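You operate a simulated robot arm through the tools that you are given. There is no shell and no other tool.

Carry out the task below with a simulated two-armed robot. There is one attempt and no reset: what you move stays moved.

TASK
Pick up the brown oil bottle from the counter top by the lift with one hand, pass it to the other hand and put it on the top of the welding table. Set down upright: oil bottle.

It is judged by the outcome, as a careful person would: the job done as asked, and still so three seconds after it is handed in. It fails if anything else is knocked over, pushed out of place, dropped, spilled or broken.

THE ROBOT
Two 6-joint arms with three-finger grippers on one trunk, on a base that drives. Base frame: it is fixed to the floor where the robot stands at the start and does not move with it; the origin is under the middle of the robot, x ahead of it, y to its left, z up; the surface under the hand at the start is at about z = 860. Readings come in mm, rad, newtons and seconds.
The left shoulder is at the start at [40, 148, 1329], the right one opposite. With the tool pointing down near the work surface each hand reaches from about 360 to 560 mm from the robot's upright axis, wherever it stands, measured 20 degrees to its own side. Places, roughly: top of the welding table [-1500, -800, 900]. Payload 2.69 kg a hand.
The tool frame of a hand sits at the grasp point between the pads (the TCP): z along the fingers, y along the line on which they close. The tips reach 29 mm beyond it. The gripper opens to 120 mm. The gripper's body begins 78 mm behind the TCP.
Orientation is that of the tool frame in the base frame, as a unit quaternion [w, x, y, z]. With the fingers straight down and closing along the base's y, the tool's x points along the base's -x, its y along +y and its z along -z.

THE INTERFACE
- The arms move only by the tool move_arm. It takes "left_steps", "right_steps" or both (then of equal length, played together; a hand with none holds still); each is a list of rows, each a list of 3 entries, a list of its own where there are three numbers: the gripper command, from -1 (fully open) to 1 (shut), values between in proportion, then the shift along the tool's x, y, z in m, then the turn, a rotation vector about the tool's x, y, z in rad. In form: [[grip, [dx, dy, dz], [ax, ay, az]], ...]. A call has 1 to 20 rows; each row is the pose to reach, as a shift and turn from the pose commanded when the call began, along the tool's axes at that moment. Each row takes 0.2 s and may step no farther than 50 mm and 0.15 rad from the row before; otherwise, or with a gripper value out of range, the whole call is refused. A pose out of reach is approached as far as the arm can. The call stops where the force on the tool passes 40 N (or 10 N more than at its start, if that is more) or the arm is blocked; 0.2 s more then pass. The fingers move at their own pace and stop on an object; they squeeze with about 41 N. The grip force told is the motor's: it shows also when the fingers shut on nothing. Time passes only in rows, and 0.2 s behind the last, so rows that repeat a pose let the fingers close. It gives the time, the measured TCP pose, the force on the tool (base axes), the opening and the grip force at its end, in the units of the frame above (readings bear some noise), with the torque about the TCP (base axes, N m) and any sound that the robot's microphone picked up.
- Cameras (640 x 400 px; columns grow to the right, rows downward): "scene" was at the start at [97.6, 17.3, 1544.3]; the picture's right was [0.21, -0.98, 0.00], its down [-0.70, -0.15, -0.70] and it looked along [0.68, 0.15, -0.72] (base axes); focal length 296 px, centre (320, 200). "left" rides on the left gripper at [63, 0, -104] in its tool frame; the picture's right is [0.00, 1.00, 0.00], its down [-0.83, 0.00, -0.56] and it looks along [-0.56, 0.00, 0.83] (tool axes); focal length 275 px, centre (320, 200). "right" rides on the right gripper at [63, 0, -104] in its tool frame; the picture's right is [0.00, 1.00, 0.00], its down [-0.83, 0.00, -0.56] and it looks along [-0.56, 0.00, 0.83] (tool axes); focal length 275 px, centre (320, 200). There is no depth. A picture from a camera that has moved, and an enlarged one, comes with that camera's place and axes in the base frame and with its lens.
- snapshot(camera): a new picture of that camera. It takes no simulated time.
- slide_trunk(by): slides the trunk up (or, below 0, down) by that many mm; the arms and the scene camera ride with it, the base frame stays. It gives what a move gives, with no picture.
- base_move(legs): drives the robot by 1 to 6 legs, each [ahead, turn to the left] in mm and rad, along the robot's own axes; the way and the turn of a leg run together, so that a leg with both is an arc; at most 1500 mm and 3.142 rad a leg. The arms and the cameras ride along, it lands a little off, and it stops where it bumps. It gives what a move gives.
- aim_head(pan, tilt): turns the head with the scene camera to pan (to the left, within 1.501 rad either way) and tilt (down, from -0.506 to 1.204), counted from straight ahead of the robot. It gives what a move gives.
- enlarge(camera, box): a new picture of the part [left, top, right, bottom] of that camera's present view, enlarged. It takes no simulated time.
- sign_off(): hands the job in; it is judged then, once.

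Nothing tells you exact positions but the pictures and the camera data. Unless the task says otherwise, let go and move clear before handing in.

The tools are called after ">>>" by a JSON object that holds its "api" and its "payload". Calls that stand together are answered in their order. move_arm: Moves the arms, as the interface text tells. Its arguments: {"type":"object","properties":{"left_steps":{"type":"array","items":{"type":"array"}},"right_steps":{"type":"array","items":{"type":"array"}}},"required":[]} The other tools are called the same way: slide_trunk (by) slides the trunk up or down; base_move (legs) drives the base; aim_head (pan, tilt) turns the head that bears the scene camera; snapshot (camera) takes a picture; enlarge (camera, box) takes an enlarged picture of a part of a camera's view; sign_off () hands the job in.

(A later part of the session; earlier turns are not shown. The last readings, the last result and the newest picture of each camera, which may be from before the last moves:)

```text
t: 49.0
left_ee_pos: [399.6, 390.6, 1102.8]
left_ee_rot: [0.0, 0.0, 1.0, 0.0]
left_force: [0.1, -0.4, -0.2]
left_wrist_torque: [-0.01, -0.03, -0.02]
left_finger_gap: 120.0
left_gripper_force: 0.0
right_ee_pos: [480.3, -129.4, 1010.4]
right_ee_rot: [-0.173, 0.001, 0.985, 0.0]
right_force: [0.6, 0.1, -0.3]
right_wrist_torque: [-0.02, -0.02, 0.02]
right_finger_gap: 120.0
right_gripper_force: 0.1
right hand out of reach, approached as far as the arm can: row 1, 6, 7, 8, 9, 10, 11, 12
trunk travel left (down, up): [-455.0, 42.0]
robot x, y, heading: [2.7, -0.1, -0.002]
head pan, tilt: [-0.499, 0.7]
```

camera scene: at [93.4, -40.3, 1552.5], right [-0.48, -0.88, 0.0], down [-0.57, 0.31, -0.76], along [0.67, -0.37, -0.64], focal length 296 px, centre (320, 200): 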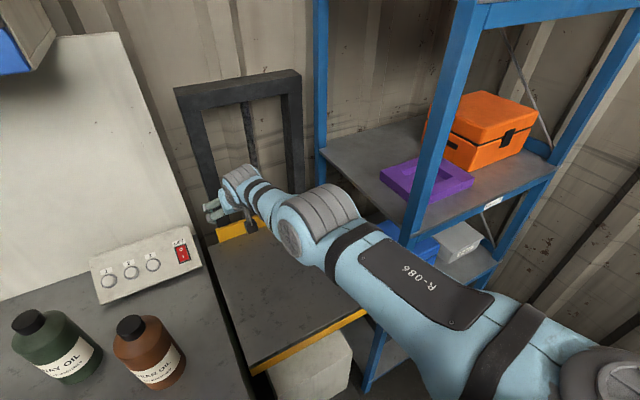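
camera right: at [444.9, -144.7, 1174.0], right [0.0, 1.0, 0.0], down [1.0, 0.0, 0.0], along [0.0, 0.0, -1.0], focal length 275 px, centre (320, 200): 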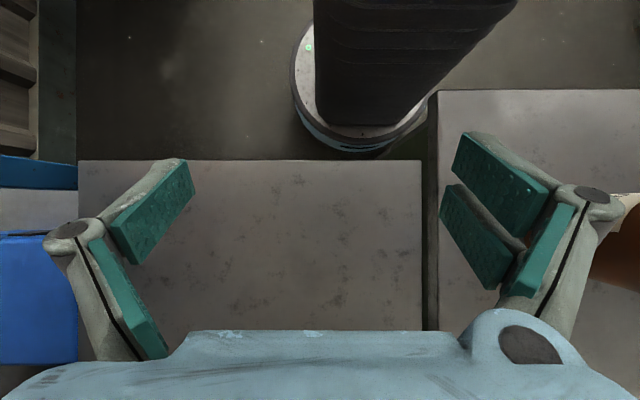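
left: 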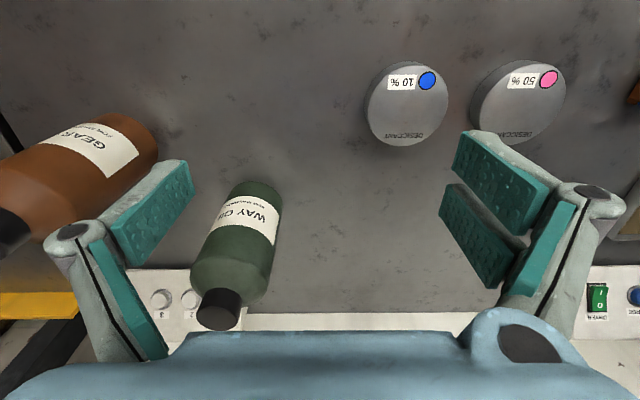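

The right arm's elbow is stuck at full stretch (wrist always about 529 mm from its shoulder), though it still turns and swings freely along that arc. So I'll let the right hand pick the bottle from above at that stretch, using base turn and trunk slide for the rest, and let the freely-moving left hand receive and place it; first I swing the right hand to straight-down with fingers closing along x.

>>> {"api": "move_arm", "payload": {"right_steps": [[-1, [0.0023, 0.0146, -0.0116], [0.0228, -0.0228, -0.1295]], [-1, [0.0045, 0.0292, -0.0231], [0.0455, -0.0455, -0.2589]], [-1, [0.0068, 0.0439, -0.0347], [0.0683, -0.0683, -0.3884]], [-1, [0.0091, 0.0585, -0.0462], [0.091, -0.091, -0.5179]], [-1, [0.0113, 0.0731, -0.0578], [0.1138, -0.1138, -0.6473]], [-1, [0.0136, 0.0877, -0.0693], [0.1365, -0.1365, -0.7768]], [-1, [0.0159, 0.1023, -0.0809], [0.1593, -0.1593, -0.9063]], [-1, [0.0181, 0.1169, -0.0924], [0.1821, -0.1821, -1.0357]], [-1, [0.0204, 0.1316, -0.104], [0.2048, -0.2048, -1.1652]], [-1, [0.0227, 0.1462, -0.1155], [0.2276, -0.2276, -1.2947]], [-1, [0.0249, 0.1608, -0.1271], [0.2503, -0.2503, -1.4241]], [-1, [0.0272, 0.1754, -0.1386], [0.2731, -0.2731, -1.5536]]]}}

>>> {"api": "aim_head", "payload": {"pan": 0.0, "tilt": 0.7}}

>>> {"api": "snapshot", "payload": {"camera": "scene"}}

>>> {"api": "snapshot", "payload": {"camera": "right"}}

```text
t: 51.6
left_ee_pos: [400.2, 391.7, 1101.7]
left_ee_rot: [-0.001, -0.001, 1.0, 0.0]
left_force: [-0.3, -0.1, 0.7]
left_wrist_torque: [-0.02, 0.03, 0.0]
left_finger_gap: 119.9
left_gripper_force: 0.0
right_ee_pos: [527.9, 0.7, 1148.0]
right_ee_rot: [-0.002, 0.708, -0.706, 0.0]
right_force: [-0.1, 0.5, 0.1]
right_wrist_torque: [0.03, 0.01, 0.01]
right_finger_gap: 119.8
right_gripper_force: 0.1
right hand out of reach, approached as far as the arm can: row 1, 2, 3, 4, 5, 6, 7, 8, 9, 10, 11, 12
trunk travel left (down, up): [-455.0, 42.0]
robot x, y, heading: [-2.3, 0.2, -0.003]
head pan, tilt: [-0.499, 0.7]
```

```text
t: 52.5
left_ee_pos: [399.2, 391.0, 1102.1]
left_ee_rot: [0.0, 0.0, 1.0, 0.0]
left_force: [-0.2, 0.0, -0.2]
left_wrist_torque: [-0.01, 0.02, -0.01]
left_finger_gap: 120.0
left_gripper_force: 0.1
right_ee_pos: [527.6, 1.2, 1148.4]
right_ee_rot: [-0.001, 0.707, -0.707, 0.001]
right_force: [0.6, 0.4, 0.2]
right_wrist_torque: [0.02, -0.01, 0.01]
right_finger_gap: 120.2
right_gripper_force: 0.1
trunk travel left (down, up): [-455.0, 42.0]
robot x, y, heading: [5.6, -0.7, 0.001]
head pan, tilt: [0.0, 0.7]
```

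```text
taken
camera scene: at [103.7, 0.3, 1552.6], right [0.0, -1.0, 0.0], down [-0.64, 0.0, -0.76], along [0.76, 0.0, -0.64], focal length 296 px, centre (320, 200)
```

scene: 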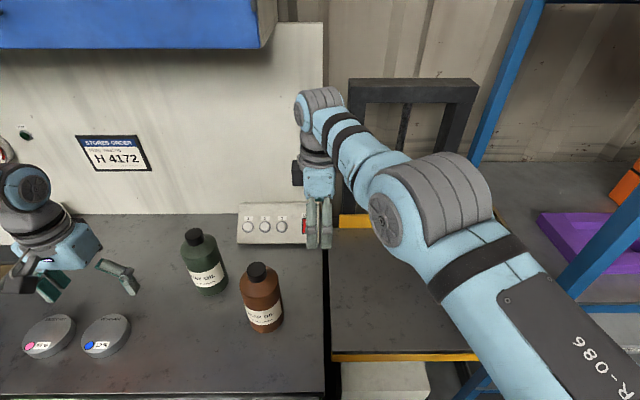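

```text
taken
camera right: at [529.0, -62.1, 1251.2], right [-1.0, 0.0, 0.0], down [0.0, 0.83, 0.56], along [0.0, 0.56, -0.83], focal length 275 px, centre (320, 200)
```

right: 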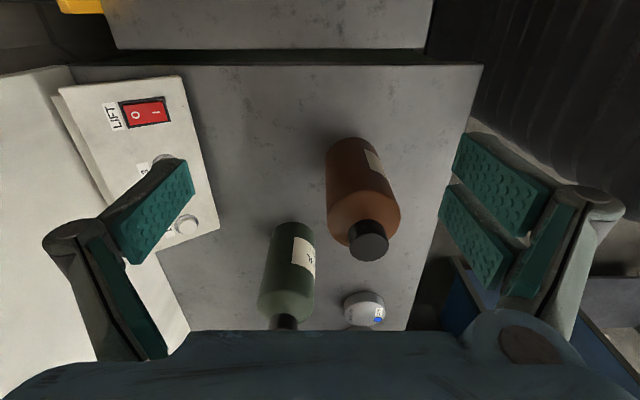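

The right hand now points straight down at [528, 1, 1148] with fingers closing along x, but it stopped short of going further left. I'll test whether it moves back right freely, to see if a sideways limit also sticks.

>>> {"api": "move_arm", "payload": {"right_steps": [[-1, [0.0205, -0.007, 0], [0, 0, 0]], [-1, [0.041, -0.014, 0], [0, 0, 0]], [-1, [0.041, -0.014, 0], [0, 0, 0]]]}}

```text
t: 53.3
left_ee_pos: [399.2, 390.5, 1101.6]
left_ee_rot: [0.0, 0.0, 1.0, -0.001]
left_force: [-0.5, 0.3, -0.2]
left_wrist_torque: [0.01, -0.01, -0.01]
left_finger_gap: 120.0
left_gripper_force: 0.1
right_ee_pos: [542.8, -36.8, 1148.6]
right_ee_rot: [0.0, 0.708, -0.706, 0.001]
right_force: [-0.6, -0.1, 0.3]
right_wrist_torque: [0.03, -0.01, 0.01]
right_finger_gap: 119.8
right_gripper_force: 0.0
trunk travel left (down, up): [-455.0, 42.0]
robot x, y, heading: [1.2, -1.0, -0.0]
head pan, tilt: [0.0, 0.7]
```

>>> {"api": "move_arm", "payload": {"right_steps": [[-1, [-0.0268, 0.0103, 0], [0, 0, 0]], [-1, [-0.0518, 0.0218, 0], [0, 0, 0]], [-1, [-0.0768, 0.0348, 0], [0, 0, 0]], [-1, [-0.0968, 0.0464, 0], [0, 0, 0]]]}}

```text
t: 54.3
left_ee_pos: [399.8, 389.9, 1100.9]
left_ee_rot: [0.0, 0.0, 1.0, 0.0]
left_force: [-0.8, 0.4, 0.7]
left_wrist_torque: [-0.01, 0.0, 0.0]
left_finger_gap: 120.1
left_gripper_force: 0.0
right_ee_pos: [527.9, -0.5, 1148.6]
right_ee_rot: [0.002, -0.707, 0.707, 0.0]
right_force: [0.1, 0.1, -0.3]
right_wrist_torque: [0.01, 0.0, -0.02]
right_finger_gap: 120.0
right_gripper_force: 0.1
right hand out of reach, approached as far as the arm can: row 2, 3, 4
trunk travel left (down, up): [-455.0, 42.0]
robot x, y, heading: [-5.8, 0.9, -0.002]
head pan, tilt: [0.0, 0.7]
```

The right hand can't swing left past y≈0, so the comfortable choice is: left hand (fully mobile) picks from above, then passes the bottle to the right hand held at a fixed receiving pose. I move the right hand aside to the right and bring the left hand above the brown bottle with its fingers closing along x.

>>> {"api": "move_arm", "payload": {"left_steps": [[-1, [0, 0, -0.039], [0, 0, 0]], [-1, [0, 0, -0.078], [0, 0, 0]], [-1, [-0.0062, -0.0216, -0.078], [0, 0, 0.1309]], [-1, [-0.0125, -0.0432, -0.078], [0, 0, 0.2618]], [-1, [-0.0187, -0.0647, -0.078], [0, 0, 0.3927]], [-1, [-0.025, -0.0863, -0.078], [0, 0, 0.5236]], [-1, [-0.0312, -0.1079, -0.078], [0, 0, 0.6545]], [-1, [-0.0375, -0.1295, -0.078], [0, 0, 0.7854]], [-1, [-0.0437, -0.1511, -0.078], [0, 0, 0.9163]], [-1, [-0.05, -0.1727, -0.078], [0, 0, 1.0472]], [-1, [-0.0562, -0.1942, -0.078], [0, 0, 1.1781]], [-1, [-0.0625, -0.2158, -0.078], [0, 0, 1.309]], [-1, [-0.0687, -0.2374, -0.078], [0, 0, 1.4399]], [-1, [-0.075, -0.259, -0.078], [0, 0, 1.5708]]], "right_steps": [[-1, [0.0086, -0.0027, 0], [0, 0, 0]], [-1, [0.0171, -0.0054, 0], [0, 0, 0]], [-1, [0.0257, -0.0081, 0], [0, 0, 0]], [-1, [0.0343, -0.0109, 0], [0, 0, 0]], [-1, [0.0429, -0.0136, 0], [0, 0, 0]], [-1, [0.0514, -0.0163, 0], [0, 0, 0]], [-1, [0.06, -0.019, 0], [0, 0, 0]], [-1, [0.0686, -0.0217, 0], [0, 0, 0]], [-1, [0.0771, -0.0244, 0], [0, 0, 0]], [-1, [0.0857, -0.0271, 0], [0, 0, 0]], [-1, [0.0943, -0.0299, 0], [0, 0, 0]], [-1, [0.1029, -0.0326, 0], [0, 0, 0]], [-1, [0.1114, -0.0353, 0], [0, 0, 0]], [-1, [0.12, -0.038, 0], [0, 0, 0]]]}}

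>>> {"api": "snapshot", "payload": {"camera": "scene"}}

>>> {"api": "snapshot", "payload": {"camera": "left"}}

```text
t: 57.3
left_ee_pos: [349.3, 329.9, 1172.4]
left_ee_rot: [0.006, 0.709, 0.706, -0.001]
left_force: [-0.4, -0.6, 1.0]
left_wrist_torque: [-0.01, -0.02, 0.0]
left_finger_gap: 119.9
left_gripper_force: 0.0
left hand out of reach, approached as far as the arm can: row 3, 4, 5, 6, 7, 8, 9, 10, 11, 12, 13, 14
right_ee_pos: [565.9, -118.6, 1152.0]
right_ee_rot: [-0.001, 0.708, -0.706, 0.002]
right_force: [0.5, -0.2, 0.5]
right_wrist_torque: [0.02, -0.03, 0.0]
right_finger_gap: 120.1
right_gripper_force: 0.1
right hand out of reach, approached as far as the arm can: row 3, 4
trunk travel left (down, up): [-455.0, 42.0]
robot x, y, heading: [1.3, -0.9, -0.0]
head pan, tilt: [0.0, 0.7]
```

```text
taken
camera scene: at [103.1, -0.6, 1552.6], right [0.0, -1.0, 0.0], down [-0.64, 0.0, -0.77], along [0.77, 0.0, -0.64], focal length 296 px, centre (320, 200)
```

scene: 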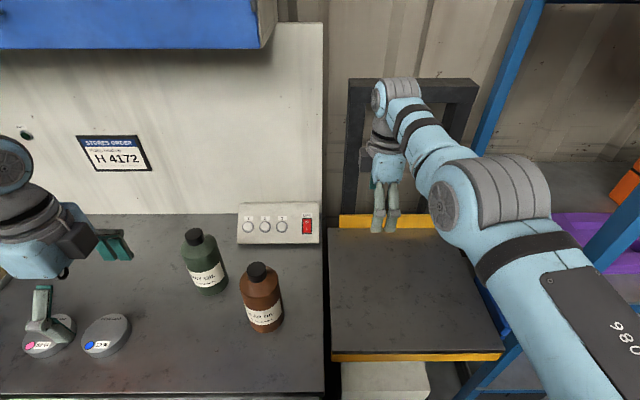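

```text
taken
camera left: at [349.9, 393.8, 1277.6], right [1.0, -0.01, 0.01], down [-0.01, -0.83, 0.56], along [0.0, -0.56, -0.83], focal length 275 px, centre (320, 200)
```

left: 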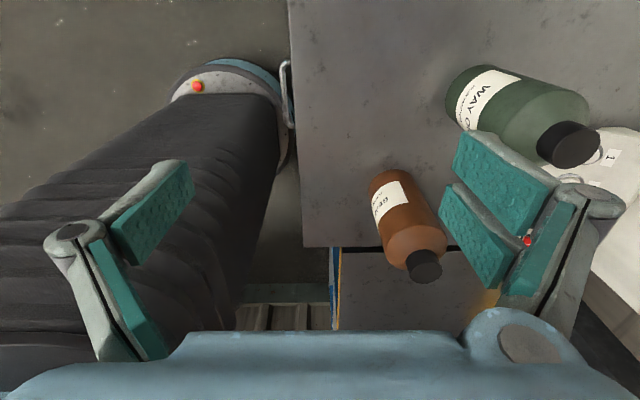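

The left hand stopped at [349, 330, 1172], well short of the target, though with the right orientation. I'll look at the left arm's shape to understand which joint holds it back.

>>> {"api": "aim_head", "payload": {"pan": 0.9, "tilt": 0.5}}

>>> {"api": "snapshot", "payload": {"camera": "scene"}}

>>> {"api": "aim_head", "payload": {"pan": 1.4, "tilt": 0.7}}

>>> {"api": "snapshot", "payload": {"camera": "scene"}}

```text
t: 58.5
left_ee_pos: [350.0, 331.1, 1172.1]
left_ee_rot: [0.006, 0.707, 0.707, 0.0]
left_force: [0.6, 0.3, -0.1]
left_wrist_torque: [0.03, 0.05, -0.01]
left_finger_gap: 119.9
left_gripper_force: 0.0
right_ee_pos: [565.5, -119.2, 1152.3]
right_ee_rot: [0.001, -0.707, 0.707, -0.001]
right_force: [-0.6, -0.7, 0.5]
right_wrist_torque: [-0.02, 0.0, 0.02]
right_finger_gap: 119.9
right_gripper_force: 0.1
trunk travel left (down, up): [-455.0, 42.0]
robot x, y, heading: [-2.6, -3.8, -0.001]
head pan, tilt: [0.901, 0.499]
```

```text
taken
camera scene: at [75.4, 71.5, 1570.2], right [0.78, -0.62, 0.0], down [-0.3, -0.38, -0.88], along [0.55, 0.69, -0.48], focal length 296 px, centre (320, 200)
```

scene: 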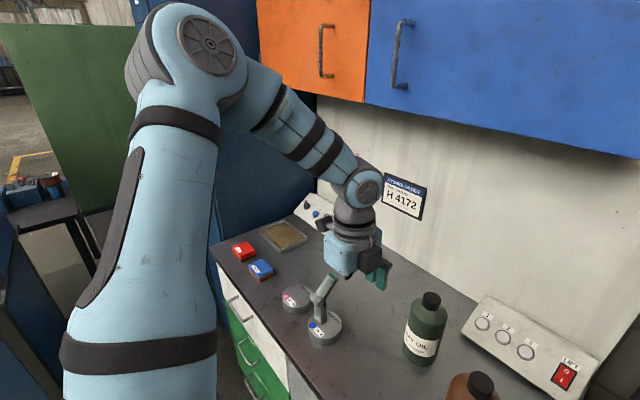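

```text
t: 59.5
left_ee_pos: [349.5, 331.0, 1171.8]
left_ee_rot: [0.006, 0.707, 0.707, 0.0]
left_force: [0.2, -1.1, -0.2]
left_wrist_torque: [0.0, -0.03, 0.02]
left_finger_gap: 120.0
left_gripper_force: 0.1
right_ee_pos: [565.5, -118.9, 1152.2]
right_ee_rot: [-0.002, 0.707, -0.707, 0.002]
right_force: [0.3, 0.6, -0.5]
right_wrist_torque: [-0.01, 0.04, 0.0]
right_finger_gap: 120.1
right_gripper_force: 0.2
trunk travel left (down, up): [-455.0, 42.0]
robot x, y, heading: [-2.5, 0.6, 0.003]
head pan, tilt: [1.4, 0.7]
```

```text
taken
camera scene: at [33.3, 83.9, 1552.6], right [0.99, -0.17, 0.0], down [-0.11, -0.63, -0.77], along [0.13, 0.75, -0.64], focal length 296 px, centre (320, 200)
```

scene: 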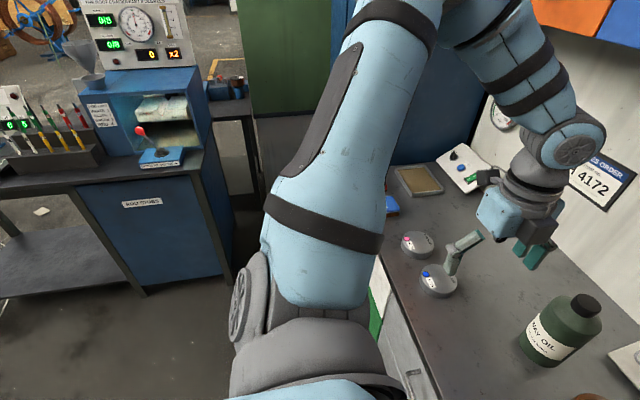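

The left elbow is now folded hard with the upper arm nearly upright; probably the quarter-turn of the hand hit a wrist limit and dragged the position. I'll undo the turn and go back to [400, 390, 1180], then move sideways without turning.

>>> {"api": "move_arm", "payload": {"left_steps": [[-1, [-0.0042, -0.0042, -0.0007], [0, 0, -0.1309]], [-1, [-0.0083, -0.0083, -0.0013], [0, 0, -0.2618]], [-1, [-0.0125, -0.0125, -0.002], [0, 0, -0.3927]], [-1, [-0.0167, -0.0167, -0.0027], [0, 0, -0.5236]], [-1, [-0.0208, -0.0208, -0.0033], [0, 0, -0.6545]], [-1, [-0.025, -0.025, -0.004], [0, 0, -0.7854]], [-1, [-0.0292, -0.0292, -0.0047], [0, 0, -0.9163]], [-1, [-0.0333, -0.0333, -0.0053], [0, 0, -1.0472]], [-1, [-0.0375, -0.0375, -0.006], [0, 0, -1.1781]], [-1, [-0.0417, -0.0417, -0.0067], [0, 0, -1.309]], [-1, [-0.0458, -0.0458, -0.0073], [0, 0, -1.4399]], [-1, [-0.05, -0.05, -0.008], [0, 0, -1.5708]]]}}

```text
t: 62.1
left_ee_pos: [294.9, 301.9, 1186.7]
left_ee_rot: [0.002, -0.002, 1.0, -0.002]
left_force: [-0.2, 0.0, -0.6]
left_wrist_torque: [0.02, -0.01, -0.01]
left_finger_gap: 119.9
left_gripper_force: 0.0
left hand out of reach, approached as far as the arm can: row 1, 2, 3, 4, 5, 6, 7, 8, 9, 10, 11, 12
right_ee_pos: [566.4, -119.3, 1152.3]
right_ee_rot: [0.001, -0.707, 0.707, -0.001]
right_force: [-0.6, 0.7, 0.2]
right_wrist_torque: [-0.02, 0.0, 0.04]
right_finger_gap: 120.0
right_gripper_force: 0.0
trunk travel left (down, up): [-455.0, 42.0]
robot x, y, heading: [-1.4, -1.1, 0.001]
head pan, tilt: [1.4, 0.7]
```

I mis-signed that shift (the hand was turned), so the left hand is now at [295, 302, 1187], clear of everything. I'll bring it back out to about [400, 390, 1185] with no turn.

>>> {"api": "move_arm", "payload": {"left_steps": [[-1, [-0.021, 0.0178, 0.0], [0, 0, 0]], [-1, [-0.042, 0.0356, 0.0], [0, 0, 0]], [-1, [-0.063, 0.0534, 0.0], [0, 0, 0]], [-1, [-0.084, 0.0712, 0.0], [0, 0, 0]], [-1, [-0.105, 0.089, 0.0], [0, 0, 0]]]}}

```text
t: 63.3
left_ee_pos: [400.0, 395.8, 1180.9]
left_ee_rot: [0.0, 0.0, 1.0, 0.0]
left_force: [-0.1, 0.2, 0.1]
left_wrist_torque: [-0.03, 0.02, 0.0]
left_finger_gap: 119.7
left_gripper_force: 0.0
right_ee_pos: [566.7, -119.9, 1151.1]
right_ee_rot: [0.001, -0.707, 0.707, 0.0]
right_force: [-0.1, -0.4, -0.2]
right_wrist_torque: [0.02, -0.03, 0.0]
right_finger_gap: 120.1
right_gripper_force: 0.1
trunk travel left (down, up): [-455.0, 42.0]
robot x, y, heading: [0.5, -0.9, -0.001]
head pan, tilt: [1.4, 0.7]
```

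>>> {"api": "move_arm", "payload": {"left_steps": [[-1, [-0.008, -0.0292, 0], [0, 0, 0]], [-1, [-0.016, -0.0584, 0], [0, 0, 0]], [-1, [-0.024, -0.0876, 0], [0, 0, 0]], [-1, [-0.032, -0.1168, 0], [0, 0, 0]], [-1, [-0.04, -0.146, 0], [0, 0, 0]]]}}

```text
t: 64.5
left_ee_pos: [370.6, 347.9, 1169.3]
left_ee_rot: [0.001, 0.0, 1.0, -0.001]
left_force: [0.1, 0.4, -0.4]
left_wrist_torque: [0.01, 0.0, -0.01]
left_finger_gap: 120.0
left_gripper_force: 0.0
left hand out of reach, approached as far as the arm can: row 1, 2, 3, 4, 5
right_ee_pos: [563.6, -119.0, 1152.4]
right_ee_rot: [-0.001, 0.707, -0.707, 0.002]
right_force: [0.3, 0.8, -0.2]
right_wrist_torque: [-0.02, 0.0, -0.01]
right_finger_gap: 120.1
right_gripper_force: 0.0
trunk travel left (down, up): [-455.0, 42.0]
robot x, y, heading: [-0.6, -2.2, 0.005]
head pan, tilt: [1.4, 0.7]
```

Moving the left hand inward sideways is refused too; the pattern looks as if one shoulder joint of the left arm doesn't move. I'll test the outward direction briefly in free air.

>>> {"api": "move_arm", "payload": {"left_steps": [[-1, [-0.005, 0.025, 0], [0, 0, 0]], [-1, [-0.01, 0.05, 0], [0, 0, 0]], [-1, [-0.015, 0.075, 0], [0, 0, 0]], [-1, [-0.02, 0.102, 0], [0, 0, 0]]]}}

```text
t: 65.5
left_ee_pos: [387.3, 455.1, 1167.5]
left_ee_rot: [0.0, -0.001, 1.0, 0.0]
left_force: [-0.8, 0.8, -0.3]
left_wrist_torque: [-0.02, 0.01, 0.02]
left_finger_gap: 120.1
left_gripper_force: 0.0
right_ee_pos: [566.1, -119.3, 1152.8]
right_ee_rot: [0.001, -0.707, 0.707, -0.002]
right_force: [0.3, 0.2, 0.0]
right_wrist_torque: [0.02, 0.0, 0.02]
right_finger_gap: 120.2
right_gripper_force: 0.0
trunk travel left (down, up): [-455.0, 42.0]
robot x, y, heading: [1.3, -0.1, 0.001]
head pan, tilt: [1.4, 0.7]
```

Outward is free, so it's a limit surface rather than a dead joint. I'll back the robot away from the counter so I can explore both arms' lower reach safely in open space before touching anything.

>>> {"api": "base_move", "payload": {"legs": [[-450, 0]]}}

>>> {"api": "aim_head", "payload": {"pan": 0.0, "tilt": 0.6}}

>>> {"api": "snapshot", "payload": {"camera": "scene"}}

```text
t: 68.1
left_ee_pos: [-47.3, 455.3, 1166.0]
left_ee_rot: [0.0, 0.0, 1.0, 0.0]
left_force: [-0.3, 0.6, -0.1]
left_wrist_torque: [0.02, 0.04, 0.01]
left_finger_gap: 120.0
left_gripper_force: 0.1
right_ee_pos: [131.1, -118.7, 1150.0]
right_ee_rot: [0.0, 0.708, -0.706, 0.001]
right_force: [-0.1, 0.3, -0.7]
right_wrist_torque: [-0.01, 0.03, -0.01]
right_finger_gap: 120.1
right_gripper_force: 0.1
trunk travel left (down, up): [-455.0, 42.0]
robot x, y, heading: [-436.1, 0.5, -0.001]
head pan, tilt: [1.4, 0.7]
```

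```text
t: 69.7
left_ee_pos: [-50.4, 453.2, 1168.5]
left_ee_rot: [0.0, -0.001, 1.0, 0.0]
left_force: [0.8, 0.7, 0.1]
left_wrist_torque: [-0.02, 0.01, 0.02]
left_finger_gap: 119.9
left_gripper_force: 0.0
right_ee_pos: [129.2, -118.3, 1151.8]
right_ee_rot: [-0.001, 0.708, -0.706, 0.001]
right_force: [0.5, 0.5, -0.3]
right_wrist_torque: [-0.01, -0.02, -0.01]
right_finger_gap: 120.1
right_gripper_force: 0.1
trunk travel left (down, up): [-455.0, 42.0]
robot x, y, heading: [-436.0, 1.1, -0.002]
head pan, tilt: [0.0, 0.6]
```

```text
taken
camera scene: at [-329.8, 0.3, 1561.2], right [0.0, -1.0, 0.0], down [-0.57, 0.0, -0.82], along [0.82, 0.0, -0.57], focal length 296 px, centre (320, 200)
```

scene: 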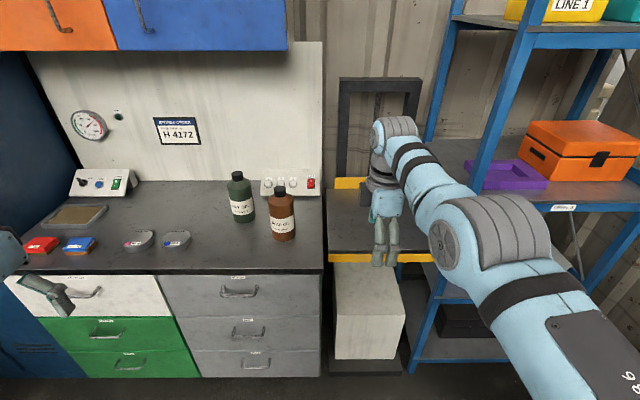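

I'm now about 436 mm further back with clear floor in front. I'll lower the left hand to working height and sweep it inward in free space to see its real range there.

>>> {"api": "move_arm", "payload": {"left_steps": [[-1, [0, 0, 0.043], [0, 0, 0]], [-1, [0, 0, 0.086], [0, 0, 0]], [-1, [0, 0, 0.13], [0, 0, 0]], [-1, [0, 0, 0.173], [0, 0, 0]], [-1, [0, 0, 0.217], [0, 0, 0]], [-1, [-0.008, -0.036, 0.217], [0, 0, 0]], [-1, [-0.016, -0.073, 0.217], [0, 0, 0]], [-1, [-0.024, -0.109, 0.217], [0, 0, 0]], [-1, [-0.032, -0.146, 0.217], [0, 0, 0]], [-1, [-0.039, -0.182, 0.217], [0, 0, 0]], [-1, [-0.047, -0.218, 0.217], [0, 0, 0]], [-1, [-0.055, -0.255, 0.217], [0, 0, 0]], [-1, [-0.063, -0.291, 0.217], [0, 0, 0]]]}}

>>> {"api": "snapshot", "payload": {"camera": "scene"}}

```text
t: 72.5
left_ee_pos: [-89.4, 355.8, 952.0]
left_ee_rot: [0.001, 0.001, 1.0, -0.001]
left_force: [0.2, 0.3, -0.3]
left_wrist_torque: [-0.01, 0.01, -0.03]
left_finger_gap: 120.2
left_gripper_force: 0.1
left hand out of reach, approached as far as the arm can: row 5, 6, 7, 8, 9, 10, 11, 12, 13
right_ee_pos: [128.7, -118.8, 1152.3]
right_ee_rot: [-0.001, 0.708, -0.706, 0.001]
right_force: [-0.2, 1.2, -0.7]
right_wrist_torque: [0.02, -0.02, 0.04]
right_finger_gap: 120.0
right_gripper_force: 0.0
trunk travel left (down, up): [-455.0, 42.0]
robot x, y, heading: [-434.5, -0.1, 0.001]
head pan, tilt: [0.0, 0.6]
```

```text
taken
camera scene: at [-329.7, -0.1, 1561.2], right [0.0, -1.0, 0.0], down [-0.57, 0.0, -0.82], along [0.82, 0.0, -0.57], focal length 296 px, centre (320, 200)
```

scene: 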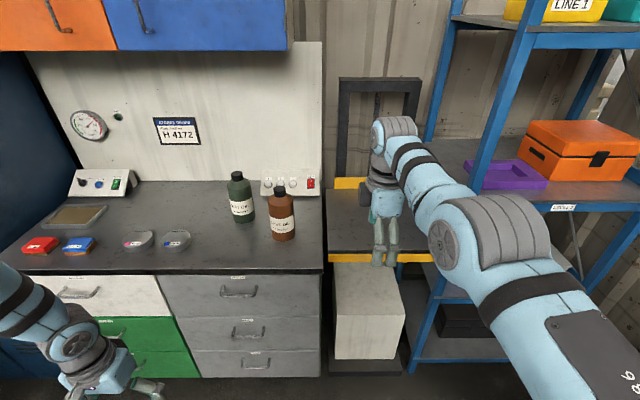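

The left hand stops at about 45° to the left again, even low down. I'll try with the left arm more stretched out (like the right arm, which could go further inward), keeping short of full stretch.

>>> {"api": "move_arm", "payload": {"left_steps": [[-1, [-0.03, 0.015, -0.01], [0, 0, 0]], [-1, [-0.06, 0.03, -0.02], [0, 0, 0]], [-1, [-0.09, 0.04, -0.035], [0, 0, 0]], [-1, [-0.12, 0.04, -0.05], [0, 0, 0]], [-1, [-0.134, 0.01, -0.05], [0, 0, 0]], [-1, [-0.134, -0.03, -0.05], [0, 0, 0]], [-1, [-0.134, -0.07, -0.05], [0, 0, 0]], [-1, [-0.134, -0.11, -0.05], [0, 0, 0]], [-1, [-0.134, -0.15, -0.05], [0, 0, 0]], [-1, [-0.134, -0.19, -0.05], [0, 0, 0]]]}}

>>> {"api": "aim_head", "payload": {"pan": 0.9, "tilt": 0.6}}

>>> {"api": "snapshot", "payload": {"camera": "scene"}}

```text
t: 74.7
left_ee_pos: [-75.8, 344.5, 1029.2]
left_ee_rot: [0.0, 0.001, 1.0, -0.001]
left_force: [-0.2, -0.1, -0.6]
left_wrist_torque: [-0.01, 0.0, -0.03]
left_finger_gap: 120.0
left_gripper_force: 0.1
left hand out of reach, approached as far as the arm can: row 2, 3, 4, 5, 6, 7, 8, 9, 10
right_ee_pos: [130.2, -118.1, 1152.5]
right_ee_rot: [-0.001, 0.707, -0.707, 0.001]
right_force: [0.1, 0.5, 0.0]
right_wrist_torque: [0.02, 0.01, 0.04]
right_finger_gap: 119.8
right_gripper_force: 0.1
trunk travel left (down, up): [-455.0, 42.0]
robot x, y, heading: [-439.2, 2.9, 0.003]
head pan, tilt: [0.0, 0.6]
```

```text
t: 75.9
left_ee_pos: [-74.6, 345.1, 1029.7]
left_ee_rot: [0.0, 0.0, 1.0, -0.001]
left_force: [-0.1, 0.1, -0.7]
left_wrist_torque: [0.01, -0.01, -0.02]
left_finger_gap: 119.9
left_gripper_force: 0.0
right_ee_pos: [128.2, -119.7, 1152.1]
right_ee_rot: [-0.002, 0.708, -0.707, 0.001]
right_force: [-0.3, 0.9, -0.1]
right_wrist_torque: [-0.02, 0.01, -0.02]
right_finger_gap: 119.8
right_gripper_force: 0.1
trunk travel left (down, up): [-455.0, 42.0]
robot x, y, heading: [-435.3, 0.8, 0.004]
head pan, tilt: [0.901, 0.6]
```

```text
taken
camera scene: at [-363.2, 69.2, 1561.2], right [0.78, -0.62, 0.0], down [-0.35, -0.44, -0.82], along [0.51, 0.65, -0.57], focal length 296 px, centre (320, 200)
```

scene: 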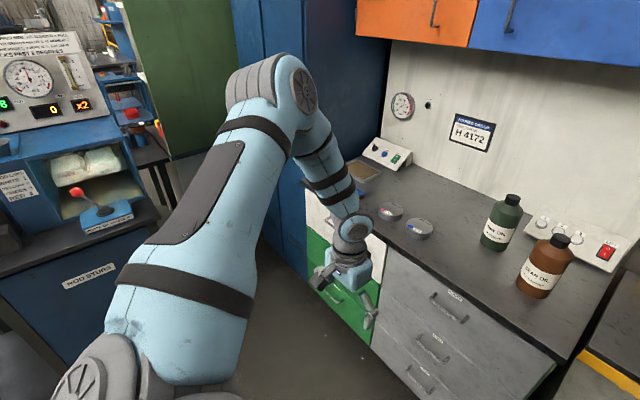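

The left arm also balks in several directions. Before choosing, I'll test whether the right elbow can be brought through straight to bend the other (downward) way: first push the hand outward to its true full stretch (open floor ahead, nothing near).

>>> {"api": "move_arm", "payload": {"right_steps": [[-1, [-0.005, -0.03, -0.002], [0, 0, 0]], [-1, [-0.011, -0.06, -0.005], [0, 0, 0]], [-1, [-0.011, -0.06, -0.005], [0, 0, 0]], [-1, [-0.011, -0.06, -0.005], [0, 0, 0]]]}}

```text
t: 76.9
left_ee_pos: [-74.7, 343.7, 1030.4]
left_ee_rot: [0.0, 0.001, 1.0, -0.001]
left_force: [0.1, 0.6, 0.6]
left_wrist_torque: [-0.02, 0.03, 0.0]
left_finger_gap: 119.9
left_gripper_force: 0.0
right_ee_pos: [128.6, -119.7, 1150.0]
right_ee_rot: [-0.001, 0.708, -0.706, 0.001]
right_force: [0.1, 0.1, 0.2]
right_wrist_torque: [-0.04, -0.03, 0.01]
right_finger_gap: 120.0
right_gripper_force: 0.1
right hand out of reach, approached as far as the arm can: row 1, 2, 3, 4
trunk travel left (down, up): [-455.0, 42.0]
robot x, y, heading: [-439.0, -0.0, 0.0]
head pan, tilt: [0.901, 0.6]
```

Outward does nothing either, so it truly sits at full stretch. One thing not yet tried is a strong downward-and-inward sweep, which should drive the right elbow to fold upward; there's free floor space below, so I try it.

>>> {"api": "move_arm", "payload": {"right_steps": [[-1, [0, 0.005, 0.035], [0, 0, 0]], [-1, [0, 0.012, 0.07], [0, 0, 0]], [-1, [0, 0.022, 0.105], [0, 0, 0]], [-1, [0, 0.034, 0.14], [0, 0, 0]], [-1, [0, 0.05, 0.175], [0, 0, 0]], [-1, [0, 0.07, 0.21], [0, 0, 0]], [-1, [0, 0.09, 0.24], [0, 0, 0]], [-1, [0, 0.11, 0.27], [0, 0, 0]]]}}

>>> {"api": "aim_head", "payload": {"pan": -0.3, "tilt": 0.8}}

>>> {"api": "snapshot", "payload": {"camera": "scene"}}

```text
t: 78.7
left_ee_pos: [-75.5, 344.8, 1030.9]
left_ee_rot: [0.001, 0.0, 1.0, -0.002]
left_force: [0.1, 0.5, -0.8]
left_wrist_torque: [0.0, 0.01, -0.04]
left_finger_gap: 119.9
left_gripper_force: 0.0
right_ee_pos: [64.0, -116.2, 858.6]
right_ee_rot: [-0.001, 0.707, -0.707, 0.001]
right_force: [0.0, 0.2, 0.3]
right_wrist_torque: [-0.01, -0.01, -0.01]
right_finger_gap: 119.9
right_gripper_force: 0.0
right hand out of reach, approached as far as the arm can: row 1, 2, 3, 4, 5, 6, 7, 8
trunk travel left (down, up): [-455.0, 42.0]
robot x, y, heading: [-437.0, 1.4, 0.004]
head pan, tilt: [0.901, 0.6]
```

```text
t: 80.1
left_ee_pos: [-75.2, 345.1, 1029.4]
left_ee_rot: [0.0, 0.0, 1.0, 0.0]
left_force: [0.2, 0.0, 0.5]
left_wrist_torque: [0.02, 0.03, -0.06]
left_finger_gap: 119.8
left_gripper_force: 0.1
right_ee_pos: [65.4, -115.9, 860.4]
right_ee_rot: [-0.001, 0.707, -0.707, 0.001]
right_force: [-0.2, -0.2, -0.2]
right_wrist_torque: [-0.04, -0.02, 0.02]
right_finger_gap: 120.0
right_gripper_force: 0.1
trunk travel left (down, up): [-455.0, 42.0]
robot x, y, heading: [-436.8, 0.1, -0.002]
head pan, tilt: [-0.3, 0.799]
```

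```text
taken
camera scene: at [-340.9, -23.6, 1544.3], right [-0.29, -0.96, 0.0], down [-0.69, 0.21, -0.7], along [0.67, -0.21, -0.72], focal length 296 px, centre (320, 200)
```

scene: 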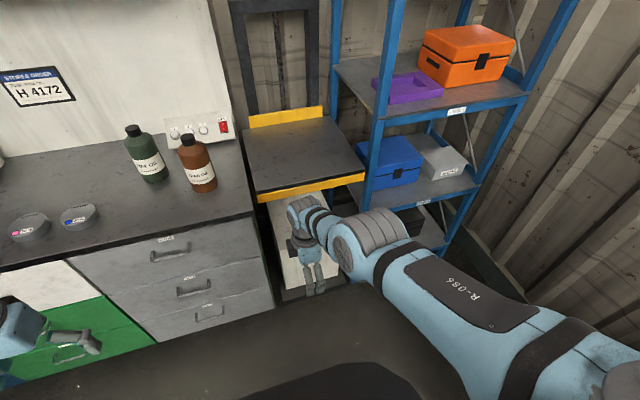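

Still locked at the same stretch. One more try with a much larger inward demand (straight back towards the robot at this low height, all free space) to see if the solver then folds the elbow.

>>> {"api": "move_arm", "payload": {"right_steps": [[-1, [0.0, 0.045, -0.01], [0, 0, 0]], [-1, [0.0, 0.09, -0.02], [0, 0, 0]], [-1, [0.0, 0.135, -0.03], [0, 0, 0]], [-1, [0.0, 0.18, -0.04], [0, 0, 0]], [-1, [0.0, 0.2, -0.05], [0, 0, 0]], [-1, [0.0, 0.2, -0.05], [0, 0, 0]], [-1, [0.0, 0.2, -0.05], [0, 0, 0]], [-1, [0.0, 0.2, -0.05], [0, 0, 0]]]}}

```text
t: 81.9
left_ee_pos: [-74.1, 344.0, 1029.9]
left_ee_rot: [0.001, 0.0, 1.0, -0.001]
left_force: [-0.4, 0.5, 0.1]
left_wrist_torque: [0.01, 0.03, 0.03]
left_finger_gap: 120.1
left_gripper_force: 0.1
right_ee_pos: [11.0, -51.2, 802.3]
right_ee_rot: [0.001, -0.707, 0.708, 0.0]
right_force: [0.7, -0.1, 0.6]
right_wrist_torque: [-0.01, 0.0, 0.0]
right_finger_gap: 120.0
right_gripper_force: 0.1
right hand out of reach, approached as far as the arm can: row 1, 2, 3, 4, 5, 6, 7, 8
trunk travel left (down, up): [-455.0, 42.0]
robot x, y, heading: [-439.9, 1.7, -0.0]
head pan, tilt: [-0.3, 0.799]
```

The right elbow simply stays frozen, so I treat the right arm as a fixed-length arm that still swings and turns. Now I check how the left arm's limit behaves with its tool tipped: pointing right and 45° down, in free space.

>>> {"api": "move_arm", "payload": {"left_steps": [[-1, [-0.002, -0.0068, -0.0055], [0.0512, -0.0512, 0.1235]], [-1, [-0.004, -0.0137, -0.011], [0.1023, -0.1023, 0.247]], [-1, [-0.006, -0.0205, -0.0165], [0.1535, -0.1535, 0.3706]], [-1, [-0.008, -0.0273, -0.022], [0.2046, -0.2046, 0.4941]], [-1, [-0.01, -0.0342, -0.0275], [0.2558, -0.2558, 0.6176]], [-1, [-0.012, -0.041, -0.033], [0.307, -0.307, 0.7411]], [-1, [-0.014, -0.0478, -0.0385], [0.3581, -0.3581, 0.8646]], [-1, [-0.016, -0.0547, -0.044], [0.4093, -0.4093, 0.9881]], [-1, [-0.018, -0.0615, -0.0495], [0.4604, -0.4604, 1.1117]], [-1, [-0.02, -0.0683, -0.055], [0.5116, -0.5116, 1.2352]], [-1, [-0.022, -0.0752, -0.0605], [0.5627, -0.5627, 1.3587]], [-1, [-0.024, -0.082, -0.066], [0.6139, -0.6139, 1.4822]]]}}

>>> {"api": "aim_head", "payload": {"pan": 0.5, "tilt": 0.7}}

>>> {"api": "snapshot", "payload": {"camera": "scene"}}

```text
t: 84.5
left_ee_pos: [-120.2, 305.0, 1090.2]
left_ee_rot: [0.271, 0.654, 0.653, -0.271]
left_force: [-0.6, 0.2, -0.3]
left_wrist_torque: [-0.03, 0.0, 0.02]
left_finger_gap: 119.8
left_gripper_force: 0.1
left hand out of reach, approached as far as the arm can: row 8, 9, 10, 11, 12
right_ee_pos: [10.8, -52.2, 801.8]
right_ee_rot: [-0.001, 0.707, -0.707, 0.002]
right_force: [-0.1, 0.2, -0.2]
right_wrist_torque: [-0.03, -0.02, 0.03]
right_finger_gap: 120.3
right_gripper_force: 0.1
trunk travel left (down, up): [-455.0, 42.0]
robot x, y, heading: [-436.1, -2.4, -0.0]
head pan, tilt: [-0.3, 0.799]
```

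```text
t: 85.6
left_ee_pos: [-119.9, 303.3, 1091.7]
left_ee_rot: [0.271, 0.653, 0.654, -0.27]
left_force: [0.5, -0.1, 0.6]
left_wrist_torque: [0.01, -0.02, 0.01]
left_finger_gap: 120.3
left_gripper_force: 0.0
right_ee_pos: [10.9, -53.4, 802.8]
right_ee_rot: [-0.002, 0.708, -0.706, 0.0]
right_force: [1.3, -0.1, -0.2]
right_wrist_torque: [-0.03, 0.0, -0.04]
right_finger_gap: 120.1
right_gripper_force: 0.0
trunk travel left (down, up): [-455.0, 42.0]
robot x, y, heading: [-435.4, -0.7, 0.001]
head pan, tilt: [0.499, 0.7]
```

```text
taken
camera scene: at [-343.6, 40.4, 1552.6], right [0.48, -0.88, 0.0], down [-0.57, -0.31, -0.76], along [0.67, 0.37, -0.64], focal length 296 px, centre (320, 200)
```

scene: 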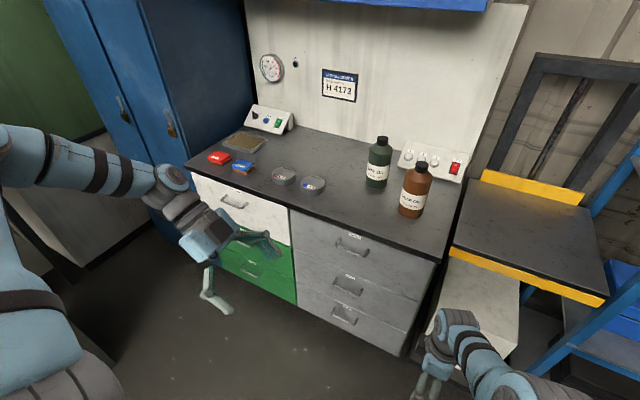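

Tipping the tool pushes the left wrist outward, so each arm behaves as if one joint is stuck (right: elbow; left: forearm roll), leaving five useful joints each. That is still enough together with base and trunk: the left can work with its tool pointing forward and slightly right. I first return the left hand to its straight-down start posture.

>>> {"api": "move_arm", "payload": {"left_steps": [[-1, [0.0046, 0.007, -0.0057], [-0.0512, 0.0512, -0.1235]], [-1, [0.0092, 0.014, -0.0113], [-0.1023, 0.1023, -0.247]], [-1, [0.0138, 0.021, -0.017], [-0.1535, 0.1535, -0.3706]], [-1, [0.0183, 0.028, -0.0226], [-0.2046, 0.2046, -0.4941]], [-1, [0.0229, 0.035, -0.0283], [-0.2558, 0.2558, -0.6176]], [-1, [0.0275, 0.042, -0.034], [-0.307, 0.307, -0.7411]], [-1, [0.0321, 0.049, -0.0396], [-0.3581, 0.3581, -0.8646]], [-1, [0.0367, 0.056, -0.0453], [-0.4093, 0.4093, -0.9881]], [-1, [0.0413, 0.063, -0.0509], [-0.4604, 0.4604, -1.1117]], [-1, [0.0458, 0.07, -0.0566], [-0.5116, 0.5116, -1.2352]], [-1, [0.0504, 0.077, -0.0622], [-0.5627, 0.5627, -1.3587]], [-1, [0.055, 0.084, -0.0679], [-0.6139, 0.6139, -1.4822]]]}}

```text
t: 88.2
left_ee_pos: [-36.6, 389.2, 1097.0]
left_ee_rot: [-0.001, -0.001, 1.0, 0.0]
left_force: [0.6, -1.1, 0.3]
left_wrist_torque: [0.01, 0.01, -0.01]
left_finger_gap: 120.2
left_gripper_force: 0.2
right_ee_pos: [11.3, -53.2, 801.9]
right_ee_rot: [-0.001, 0.708, -0.706, 0.0]
right_force: [0.0, -0.5, -0.2]
right_wrist_torque: [0.0, -0.01, 0.05]
right_finger_gap: 120.1
right_gripper_force: 0.1
trunk travel left (down, up): [-455.0, 42.0]
robot x, y, heading: [-436.4, -3.1, 0.0]
head pan, tilt: [0.499, 0.7]
```

Left hand is back at its straight-down posture. Now I tip it forward about its wrist until the tool points level ahead, in the open space before the counter (high above it).

>>> {"api": "move_arm", "payload": {"left_steps": [[-1, [-0.0304, 0, -0.0021], [0, -0.14, 0]], [-1, [-0.0602, 0, -0.0085], [0, -0.28, 0]], [-1, [-0.0889, 0, -0.0189], [0, -0.42, 0]], [-1, [-0.1158, 0, -0.0333], [0, -0.56, 0]], [-1, [-0.1404, 0, -0.0513], [0, -0.7, 0]], [-1, [-0.1623, 0, -0.0725], [0, -0.84, 0]], [-1, [-0.181, 0, -0.0966], [0, -0.98, 0]], [-1, [-0.1962, 0, -0.123], [0, -1.12, 0]], [-1, [-0.2076, 0, -0.1513], [0, -1.26, 0]], [-1, [-0.2148, 0, -0.1809], [0, -1.4, 0]], [-1, [-0.2179, 0, -0.2113], [0, -1.54, 0]]]}}

>>> {"api": "snapshot", "payload": {"camera": "scene"}}

```text
t: 90.6
left_ee_pos: [173.0, 387.6, 1309.5]
left_ee_rot: [0.696, 0.0, 0.718, 0.002]
left_force: [1.3, 0.0, 0.8]
left_wrist_torque: [-0.01, 0.03, -0.01]
left_finger_gap: 119.9
left_gripper_force: 0.1
left hand out of reach, approached as far as the arm can: row 5, 6, 11
right_ee_pos: [10.2, -53.6, 802.2]
right_ee_rot: [0.001, -0.707, 0.707, -0.001]
right_force: [-0.1, 0.9, 0.2]
right_wrist_torque: [0.01, 0.01, -0.01]
right_finger_gap: 120.2
right_gripper_force: 0.1
trunk travel left (down, up): [-455.0, 42.0]
robot x, y, heading: [-436.6, -2.9, -0.001]
head pan, tilt: [0.499, 0.7]
```

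```text
taken
camera scene: at [-343.8, 40.7, 1552.6], right [0.48, -0.88, 0.0], down [-0.57, -0.31, -0.76], along [0.67, 0.37, -0.64], focal length 296 px, centre (320, 200)
```

scene: 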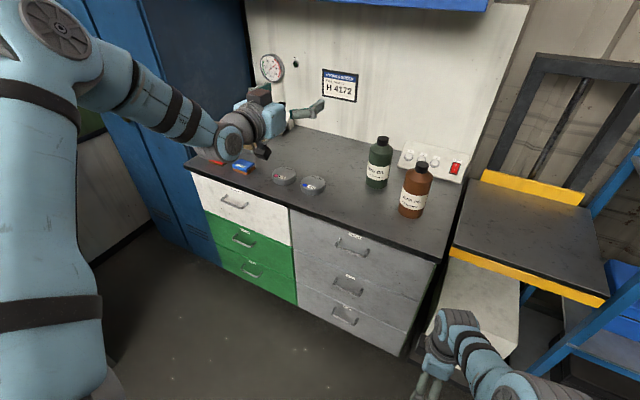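

The left tool now points level ahead at robot-frame [610, 389, 1310], as planned. Next I swing the left arm inward with the tool yawing right, still high in free space.

>>> {"api": "move_arm", "payload": {"left_steps": [[-1, [-0.0041, -0.0425, 0.0032], [0.0658, 0.0179, 0.0056]], [-1, [-0.0082, -0.085, 0.0064], [0.1316, 0.0358, 0.0112]], [-1, [-0.0123, -0.1275, 0.0097], [0.1974, 0.0537, 0.0169]], [-1, [-0.0164, -0.17, 0.0129], [0.2631, 0.0715, 0.0225]], [-1, [-0.0205, -0.2125, 0.0161], [0.3289, 0.0894, 0.0281]], [-1, [-0.0246, -0.255, 0.0193], [0.3947, 0.1073, 0.0337]], [-1, [-0.0246, -0.255, 0.0193], [0.3947, 0.1073, 0.0337]]]}}

>>> {"api": "snapshot", "payload": {"camera": "scene"}}

```text
t: 92.2
left_ee_pos: [89.9, 231.9, 1313.8]
left_ee_rot: [0.643, 0.148, 0.74, -0.128]
left_force: [-0.6, 0.5, -0.6]
left_wrist_torque: [0.02, 0.03, 0.0]
left_finger_gap: 120.0
left_gripper_force: 0.2
left hand out of reach, approached as far as the arm can: row 1, 2, 3, 4, 5, 6, 7
right_ee_pos: [9.3, -51.9, 802.0]
right_ee_rot: [0.0, 0.708, -0.706, 0.001]
right_force: [-0.1, 0.3, -0.2]
right_wrist_torque: [-0.06, -0.02, -0.04]
right_finger_gap: 120.3
right_gripper_force: 0.2
trunk travel left (down, up): [-455.0, 42.0]
robot x, y, heading: [-439.2, -2.6, 0.004]
head pan, tilt: [0.499, 0.7]
```

```text
taken
camera scene: at [-343.3, 41.1, 1552.5], right [0.48, -0.88, 0.0], down [-0.57, -0.31, -0.76], along [0.67, 0.37, -0.64], focal length 296 px, centre (320, 200)
```

scene: 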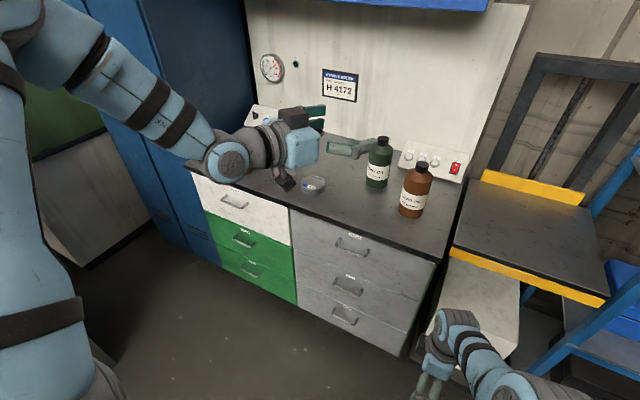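

The left arm seems to be in an awkward folded-over posture with its shoulder at a stop; its natural posture would have the elbow low. Before re-posing it, I make one quick check that the right arm really doesn't lengthen from its present low pose.

>>> {"api": "move_arm", "payload": {"right_steps": [[-1, [-0.003, -0.0075, 0.006], [0, 0, 0]], [-1, [-0.006, -0.015, 0.0115], [0, 0, 0]], [-1, [-0.012, -0.03, 0.023], [0, 0, 0]], [-1, [-0.012, -0.03, 0.023], [0, 0, 0]]]}}

```text
t: 93.2
left_ee_pos: [89.7, 231.3, 1312.8]
left_ee_rot: [0.644, 0.148, 0.74, -0.127]
left_force: [-0.3, 0.0, 0.0]
left_wrist_torque: [-0.01, -0.01, 0.02]
left_finger_gap: 120.1
left_gripper_force: 0.0
right_ee_pos: [13.5, -52.5, 804.0]
right_ee_rot: [-0.001, 0.707, -0.707, 0.002]
right_force: [0.6, -0.9, 0.2]
right_wrist_torque: [0.0, 0.01, 0.0]
right_finger_gap: 120.0
right_gripper_force: 0.0
right hand out of reach, approached as far as the arm can: row 1, 2, 3, 4
trunk travel left (down, up): [-455.0, 42.0]
robot x, y, heading: [-435.1, 0.9, -0.005]
head pan, tilt: [0.499, 0.7]
```

The right arm's length is fixed indeed. So I'll re-pose the left arm into its natural low-elbow posture: first undo the last swing and bring the tool back to straight down, in open space.

>>> {"api": "move_arm", "payload": {"left_steps": [[-1, [0.0003, 0.035, 0.0035], [-0.0789, -0.0215, -0.0067]], [-1, [0.0007, 0.07, 0.0069], [-0.1579, -0.0429, -0.0135]], [-1, [0.001, 0.105, 0.0104], [-0.2368, -0.0644, -0.0202]], [-1, [0.0014, 0.14, 0.0138], [-0.3158, -0.0858, -0.027]], [-1, [0.0017, 0.175, 0.0173], [-0.3947, -0.1073, -0.0337]]]}}

>>> {"api": "move_arm", "payload": {"left_steps": [[-1, [0.0304, 0, -0.0021], [0, 0.14, 0]], [-1, [0.0602, 0, -0.0085], [0, 0.28, 0]], [-1, [0.0889, 0, -0.0189], [0, 0.42, 0]], [-1, [0.1158, 0, -0.0333], [0, 0.56, 0]], [-1, [0.1404, 0, -0.0513], [0, 0.7, 0]], [-1, [0.1623, 0, -0.0725], [0, 0.84, 0]], [-1, [0.181, 0, -0.0966], [0, 0.98, 0]], [-1, [0.1962, 0, -0.123], [0, 1.12, 0]], [-1, [0.2076, 0, -0.1513], [0, 1.26, 0]], [-1, [0.2148, 0, -0.1809], [0, 1.4, 0]], [-1, [0.2179, 0, -0.2113], [0, 1.54, 0]]]}}

```text
t: 94.4
left_ee_pos: [163.4, 386.6, 1316.7]
left_ee_rot: [0.697, -0.001, 0.717, 0.0]
left_force: [-0.2, 0.4, -0.3]
left_wrist_torque: [-0.01, 0.01, 0.0]
left_finger_gap: 119.9
left_gripper_force: 0.1
right_ee_pos: [13.2, -51.4, 804.5]
right_ee_rot: [0.0, 0.708, -0.707, 0.002]
right_force: [-0.9, -0.4, -0.3]
right_wrist_torque: [-0.04, 0.0, -0.01]
right_finger_gap: 120.1
right_gripper_force: 0.0
trunk travel left (down, up): [-455.0, 42.0]
robot x, y, heading: [-441.3, 0.7, -0.003]
head pan, tilt: [0.499, 0.7]
```

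```text
t: 96.8
left_ee_pos: [-54.8, 384.8, 1109.5]
left_ee_rot: [0.0, 0.0, 1.0, 0.0]
left_force: [-1.2, -0.4, -0.4]
left_wrist_torque: [-0.03, -0.03, 0.0]
left_finger_gap: 120.1
left_gripper_force: 0.1
right_ee_pos: [12.4, -52.4, 804.2]
right_ee_rot: [-0.002, 0.707, -0.707, 0.001]
right_force: [0.2, 0.2, -0.4]
right_wrist_torque: [0.01, -0.01, 0.0]
right_finger_gap: 119.8
right_gripper_force: 0.1
trunk travel left (down, up): [-455.0, 42.0]
robot x, y, heading: [-439.1, -2.8, 0.001]
head pan, tilt: [0.499, 0.7]
```

Left hand is straight down at about robot-frame [382, 385, 1110]. I now sweep it outward, back and down so the elbow swings through sideways to its low posture; floor area there is clear.

>>> {"api": "move_arm", "payload": {"left_steps": [[-1, [0.0115, 0.019, 0.017], [0, 0, 0]], [-1, [0.0235, 0.037, 0.036], [0, 0, 0]], [-1, [0.037, 0.053, 0.056], [0, 0, 0]], [-1, [0.051, 0.07, 0.077], [0, 0, 0]], [-1, [0.065, 0.086, 0.098], [0, 0, 0]], [-1, [0.079, 0.098, 0.119], [0, 0, 0]], [-1, [0.091, 0.104, 0.137], [0, 0, 0]], [-1, [0.1035, 0.103, 0.155], [0, 0, 0]], [-1, [0.116, 0.095, 0.173], [0, 0, 0]], [-1, [0.128, 0.085, 0.191], [0, 0, 0]], [-1, [0.1395, 0.075, 0.2085], [0, 0, 0]], [-1, [0.151, 0.068, 0.226], [0, 0, 0]], [-1, [0.162, 0.059, 0.2425], [0, 0, 0]], [-1, [0.173, 0.049, 0.259], [0, 0, 0]], [-1, [0.183, 0.037, 0.274], [0, 0, 0]]]}}

>>> {"api": "aim_head", "payload": {"pan": 1.2, "tilt": 0.9}}

>>> {"api": "snapshot", "payload": {"camera": "scene"}}

```text
t: 100.0
left_ee_pos: [-244.9, 437.5, 890.8]
left_ee_rot: [0.001, 0.0, 1.0, 0.001]
left_force: [0.7, 0.2, 0.2]
left_wrist_torque: [0.0, 0.03, -0.03]
left_finger_gap: 119.9
left_gripper_force: 0.2
left hand out of reach, approached as far as the arm can: row 12, 13, 14, 15
right_ee_pos: [12.6, -52.9, 804.8]
right_ee_rot: [0.002, -0.707, 0.707, -0.001]
right_force: [0.7, -0.2, 0.0]
right_wrist_torque: [-0.03, -0.01, -0.02]
right_finger_gap: 120.0
right_gripper_force: 0.1
trunk travel left (down, up): [-455.0, 42.0]
robot x, y, heading: [-436.9, 0.2, -0.002]
head pan, tilt: [0.499, 0.7]
```

```text
t: 101.1
left_ee_pos: [-244.4, 438.3, 891.3]
left_ee_rot: [0.0, 0.0, 1.0, -0.001]
left_force: [0.6, 0.1, 0.5]
left_wrist_torque: [-0.03, -0.03, -0.02]
left_finger_gap: 120.0
left_gripper_force: 0.1
right_ee_pos: [13.5, -52.6, 803.8]
right_ee_rot: [0.001, -0.707, 0.707, -0.001]
right_force: [0.0, 0.2, 0.2]
right_wrist_torque: [-0.02, 0.01, -0.01]
right_finger_gap: 120.1
right_gripper_force: 0.0
trunk travel left (down, up): [-455.0, 42.0]
robot x, y, heading: [-439.3, -0.8, -0.0]
head pan, tilt: [1.201, 0.901]
```

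```text
taken
camera scene: at [-390.7, 70.6, 1536.4], right [0.93, -0.36, 0.0], down [-0.28, -0.73, -0.62], along [0.22, 0.58, -0.78], focal length 296 px, centre (320, 200)
```

scene: 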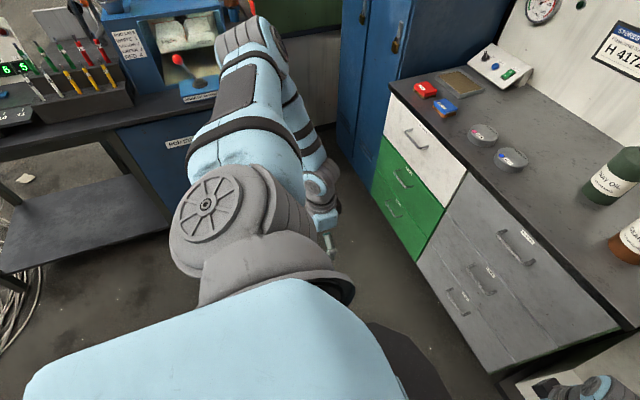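

The left arm is now at its sideways turning point (upper arm straight out to the left). I continue straight back and down a little to carry it through.

>>> {"api": "move_arm", "payload": {"left_steps": [[-1, [0.02, 0, 0.013], [0, 0, 0]], [-1, [0.04, -0.001, 0.026], [0, 0, 0]], [-1, [0.06, -0.003, 0.04], [0, 0, 0]], [-1, [0.08, -0.006, 0.053], [0, 0, 0]], [-1, [0.1, -0.01, 0.066], [0, 0, 0]]]}}

>>> {"api": "snapshot", "payload": {"camera": "scene"}}

```text
t: 102.3
left_ee_pos: [-348.5, 428.4, 827.0]
left_ee_rot: [0.0, 0.0, 1.0, 0.0]
left_force: [0.0, 0.5, 1.1]
left_wrist_torque: [-0.01, 0.01, 0.01]
left_finger_gap: 120.1
left_gripper_force: 0.1
left hand out of reach, approached as far as the arm can: row 2
right_ee_pos: [13.2, -54.1, 804.0]
right_ee_rot: [-0.001, 0.707, -0.707, 0.001]
right_force: [0.5, 0.8, -0.5]
right_wrist_torque: [-0.02, 0.02, 0.01]
right_finger_gap: 120.0
right_gripper_force: 0.0
trunk travel left (down, up): [-455.0, 42.0]
robot x, y, heading: [-438.0, 0.2, 0.003]
head pan, tilt: [1.201, 0.901]
```

```text
taken
camera scene: at [-391.4, 70.6, 1536.4], right [0.93, -0.36, 0.0], down [-0.28, -0.73, -0.62], along [0.22, 0.58, -0.78], focal length 296 px, centre (320, 200)
```

scene: 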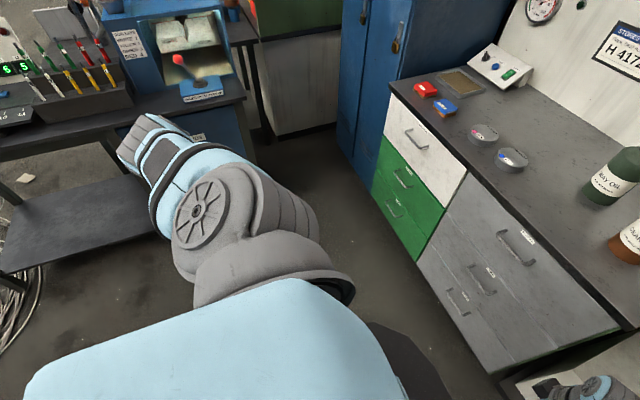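

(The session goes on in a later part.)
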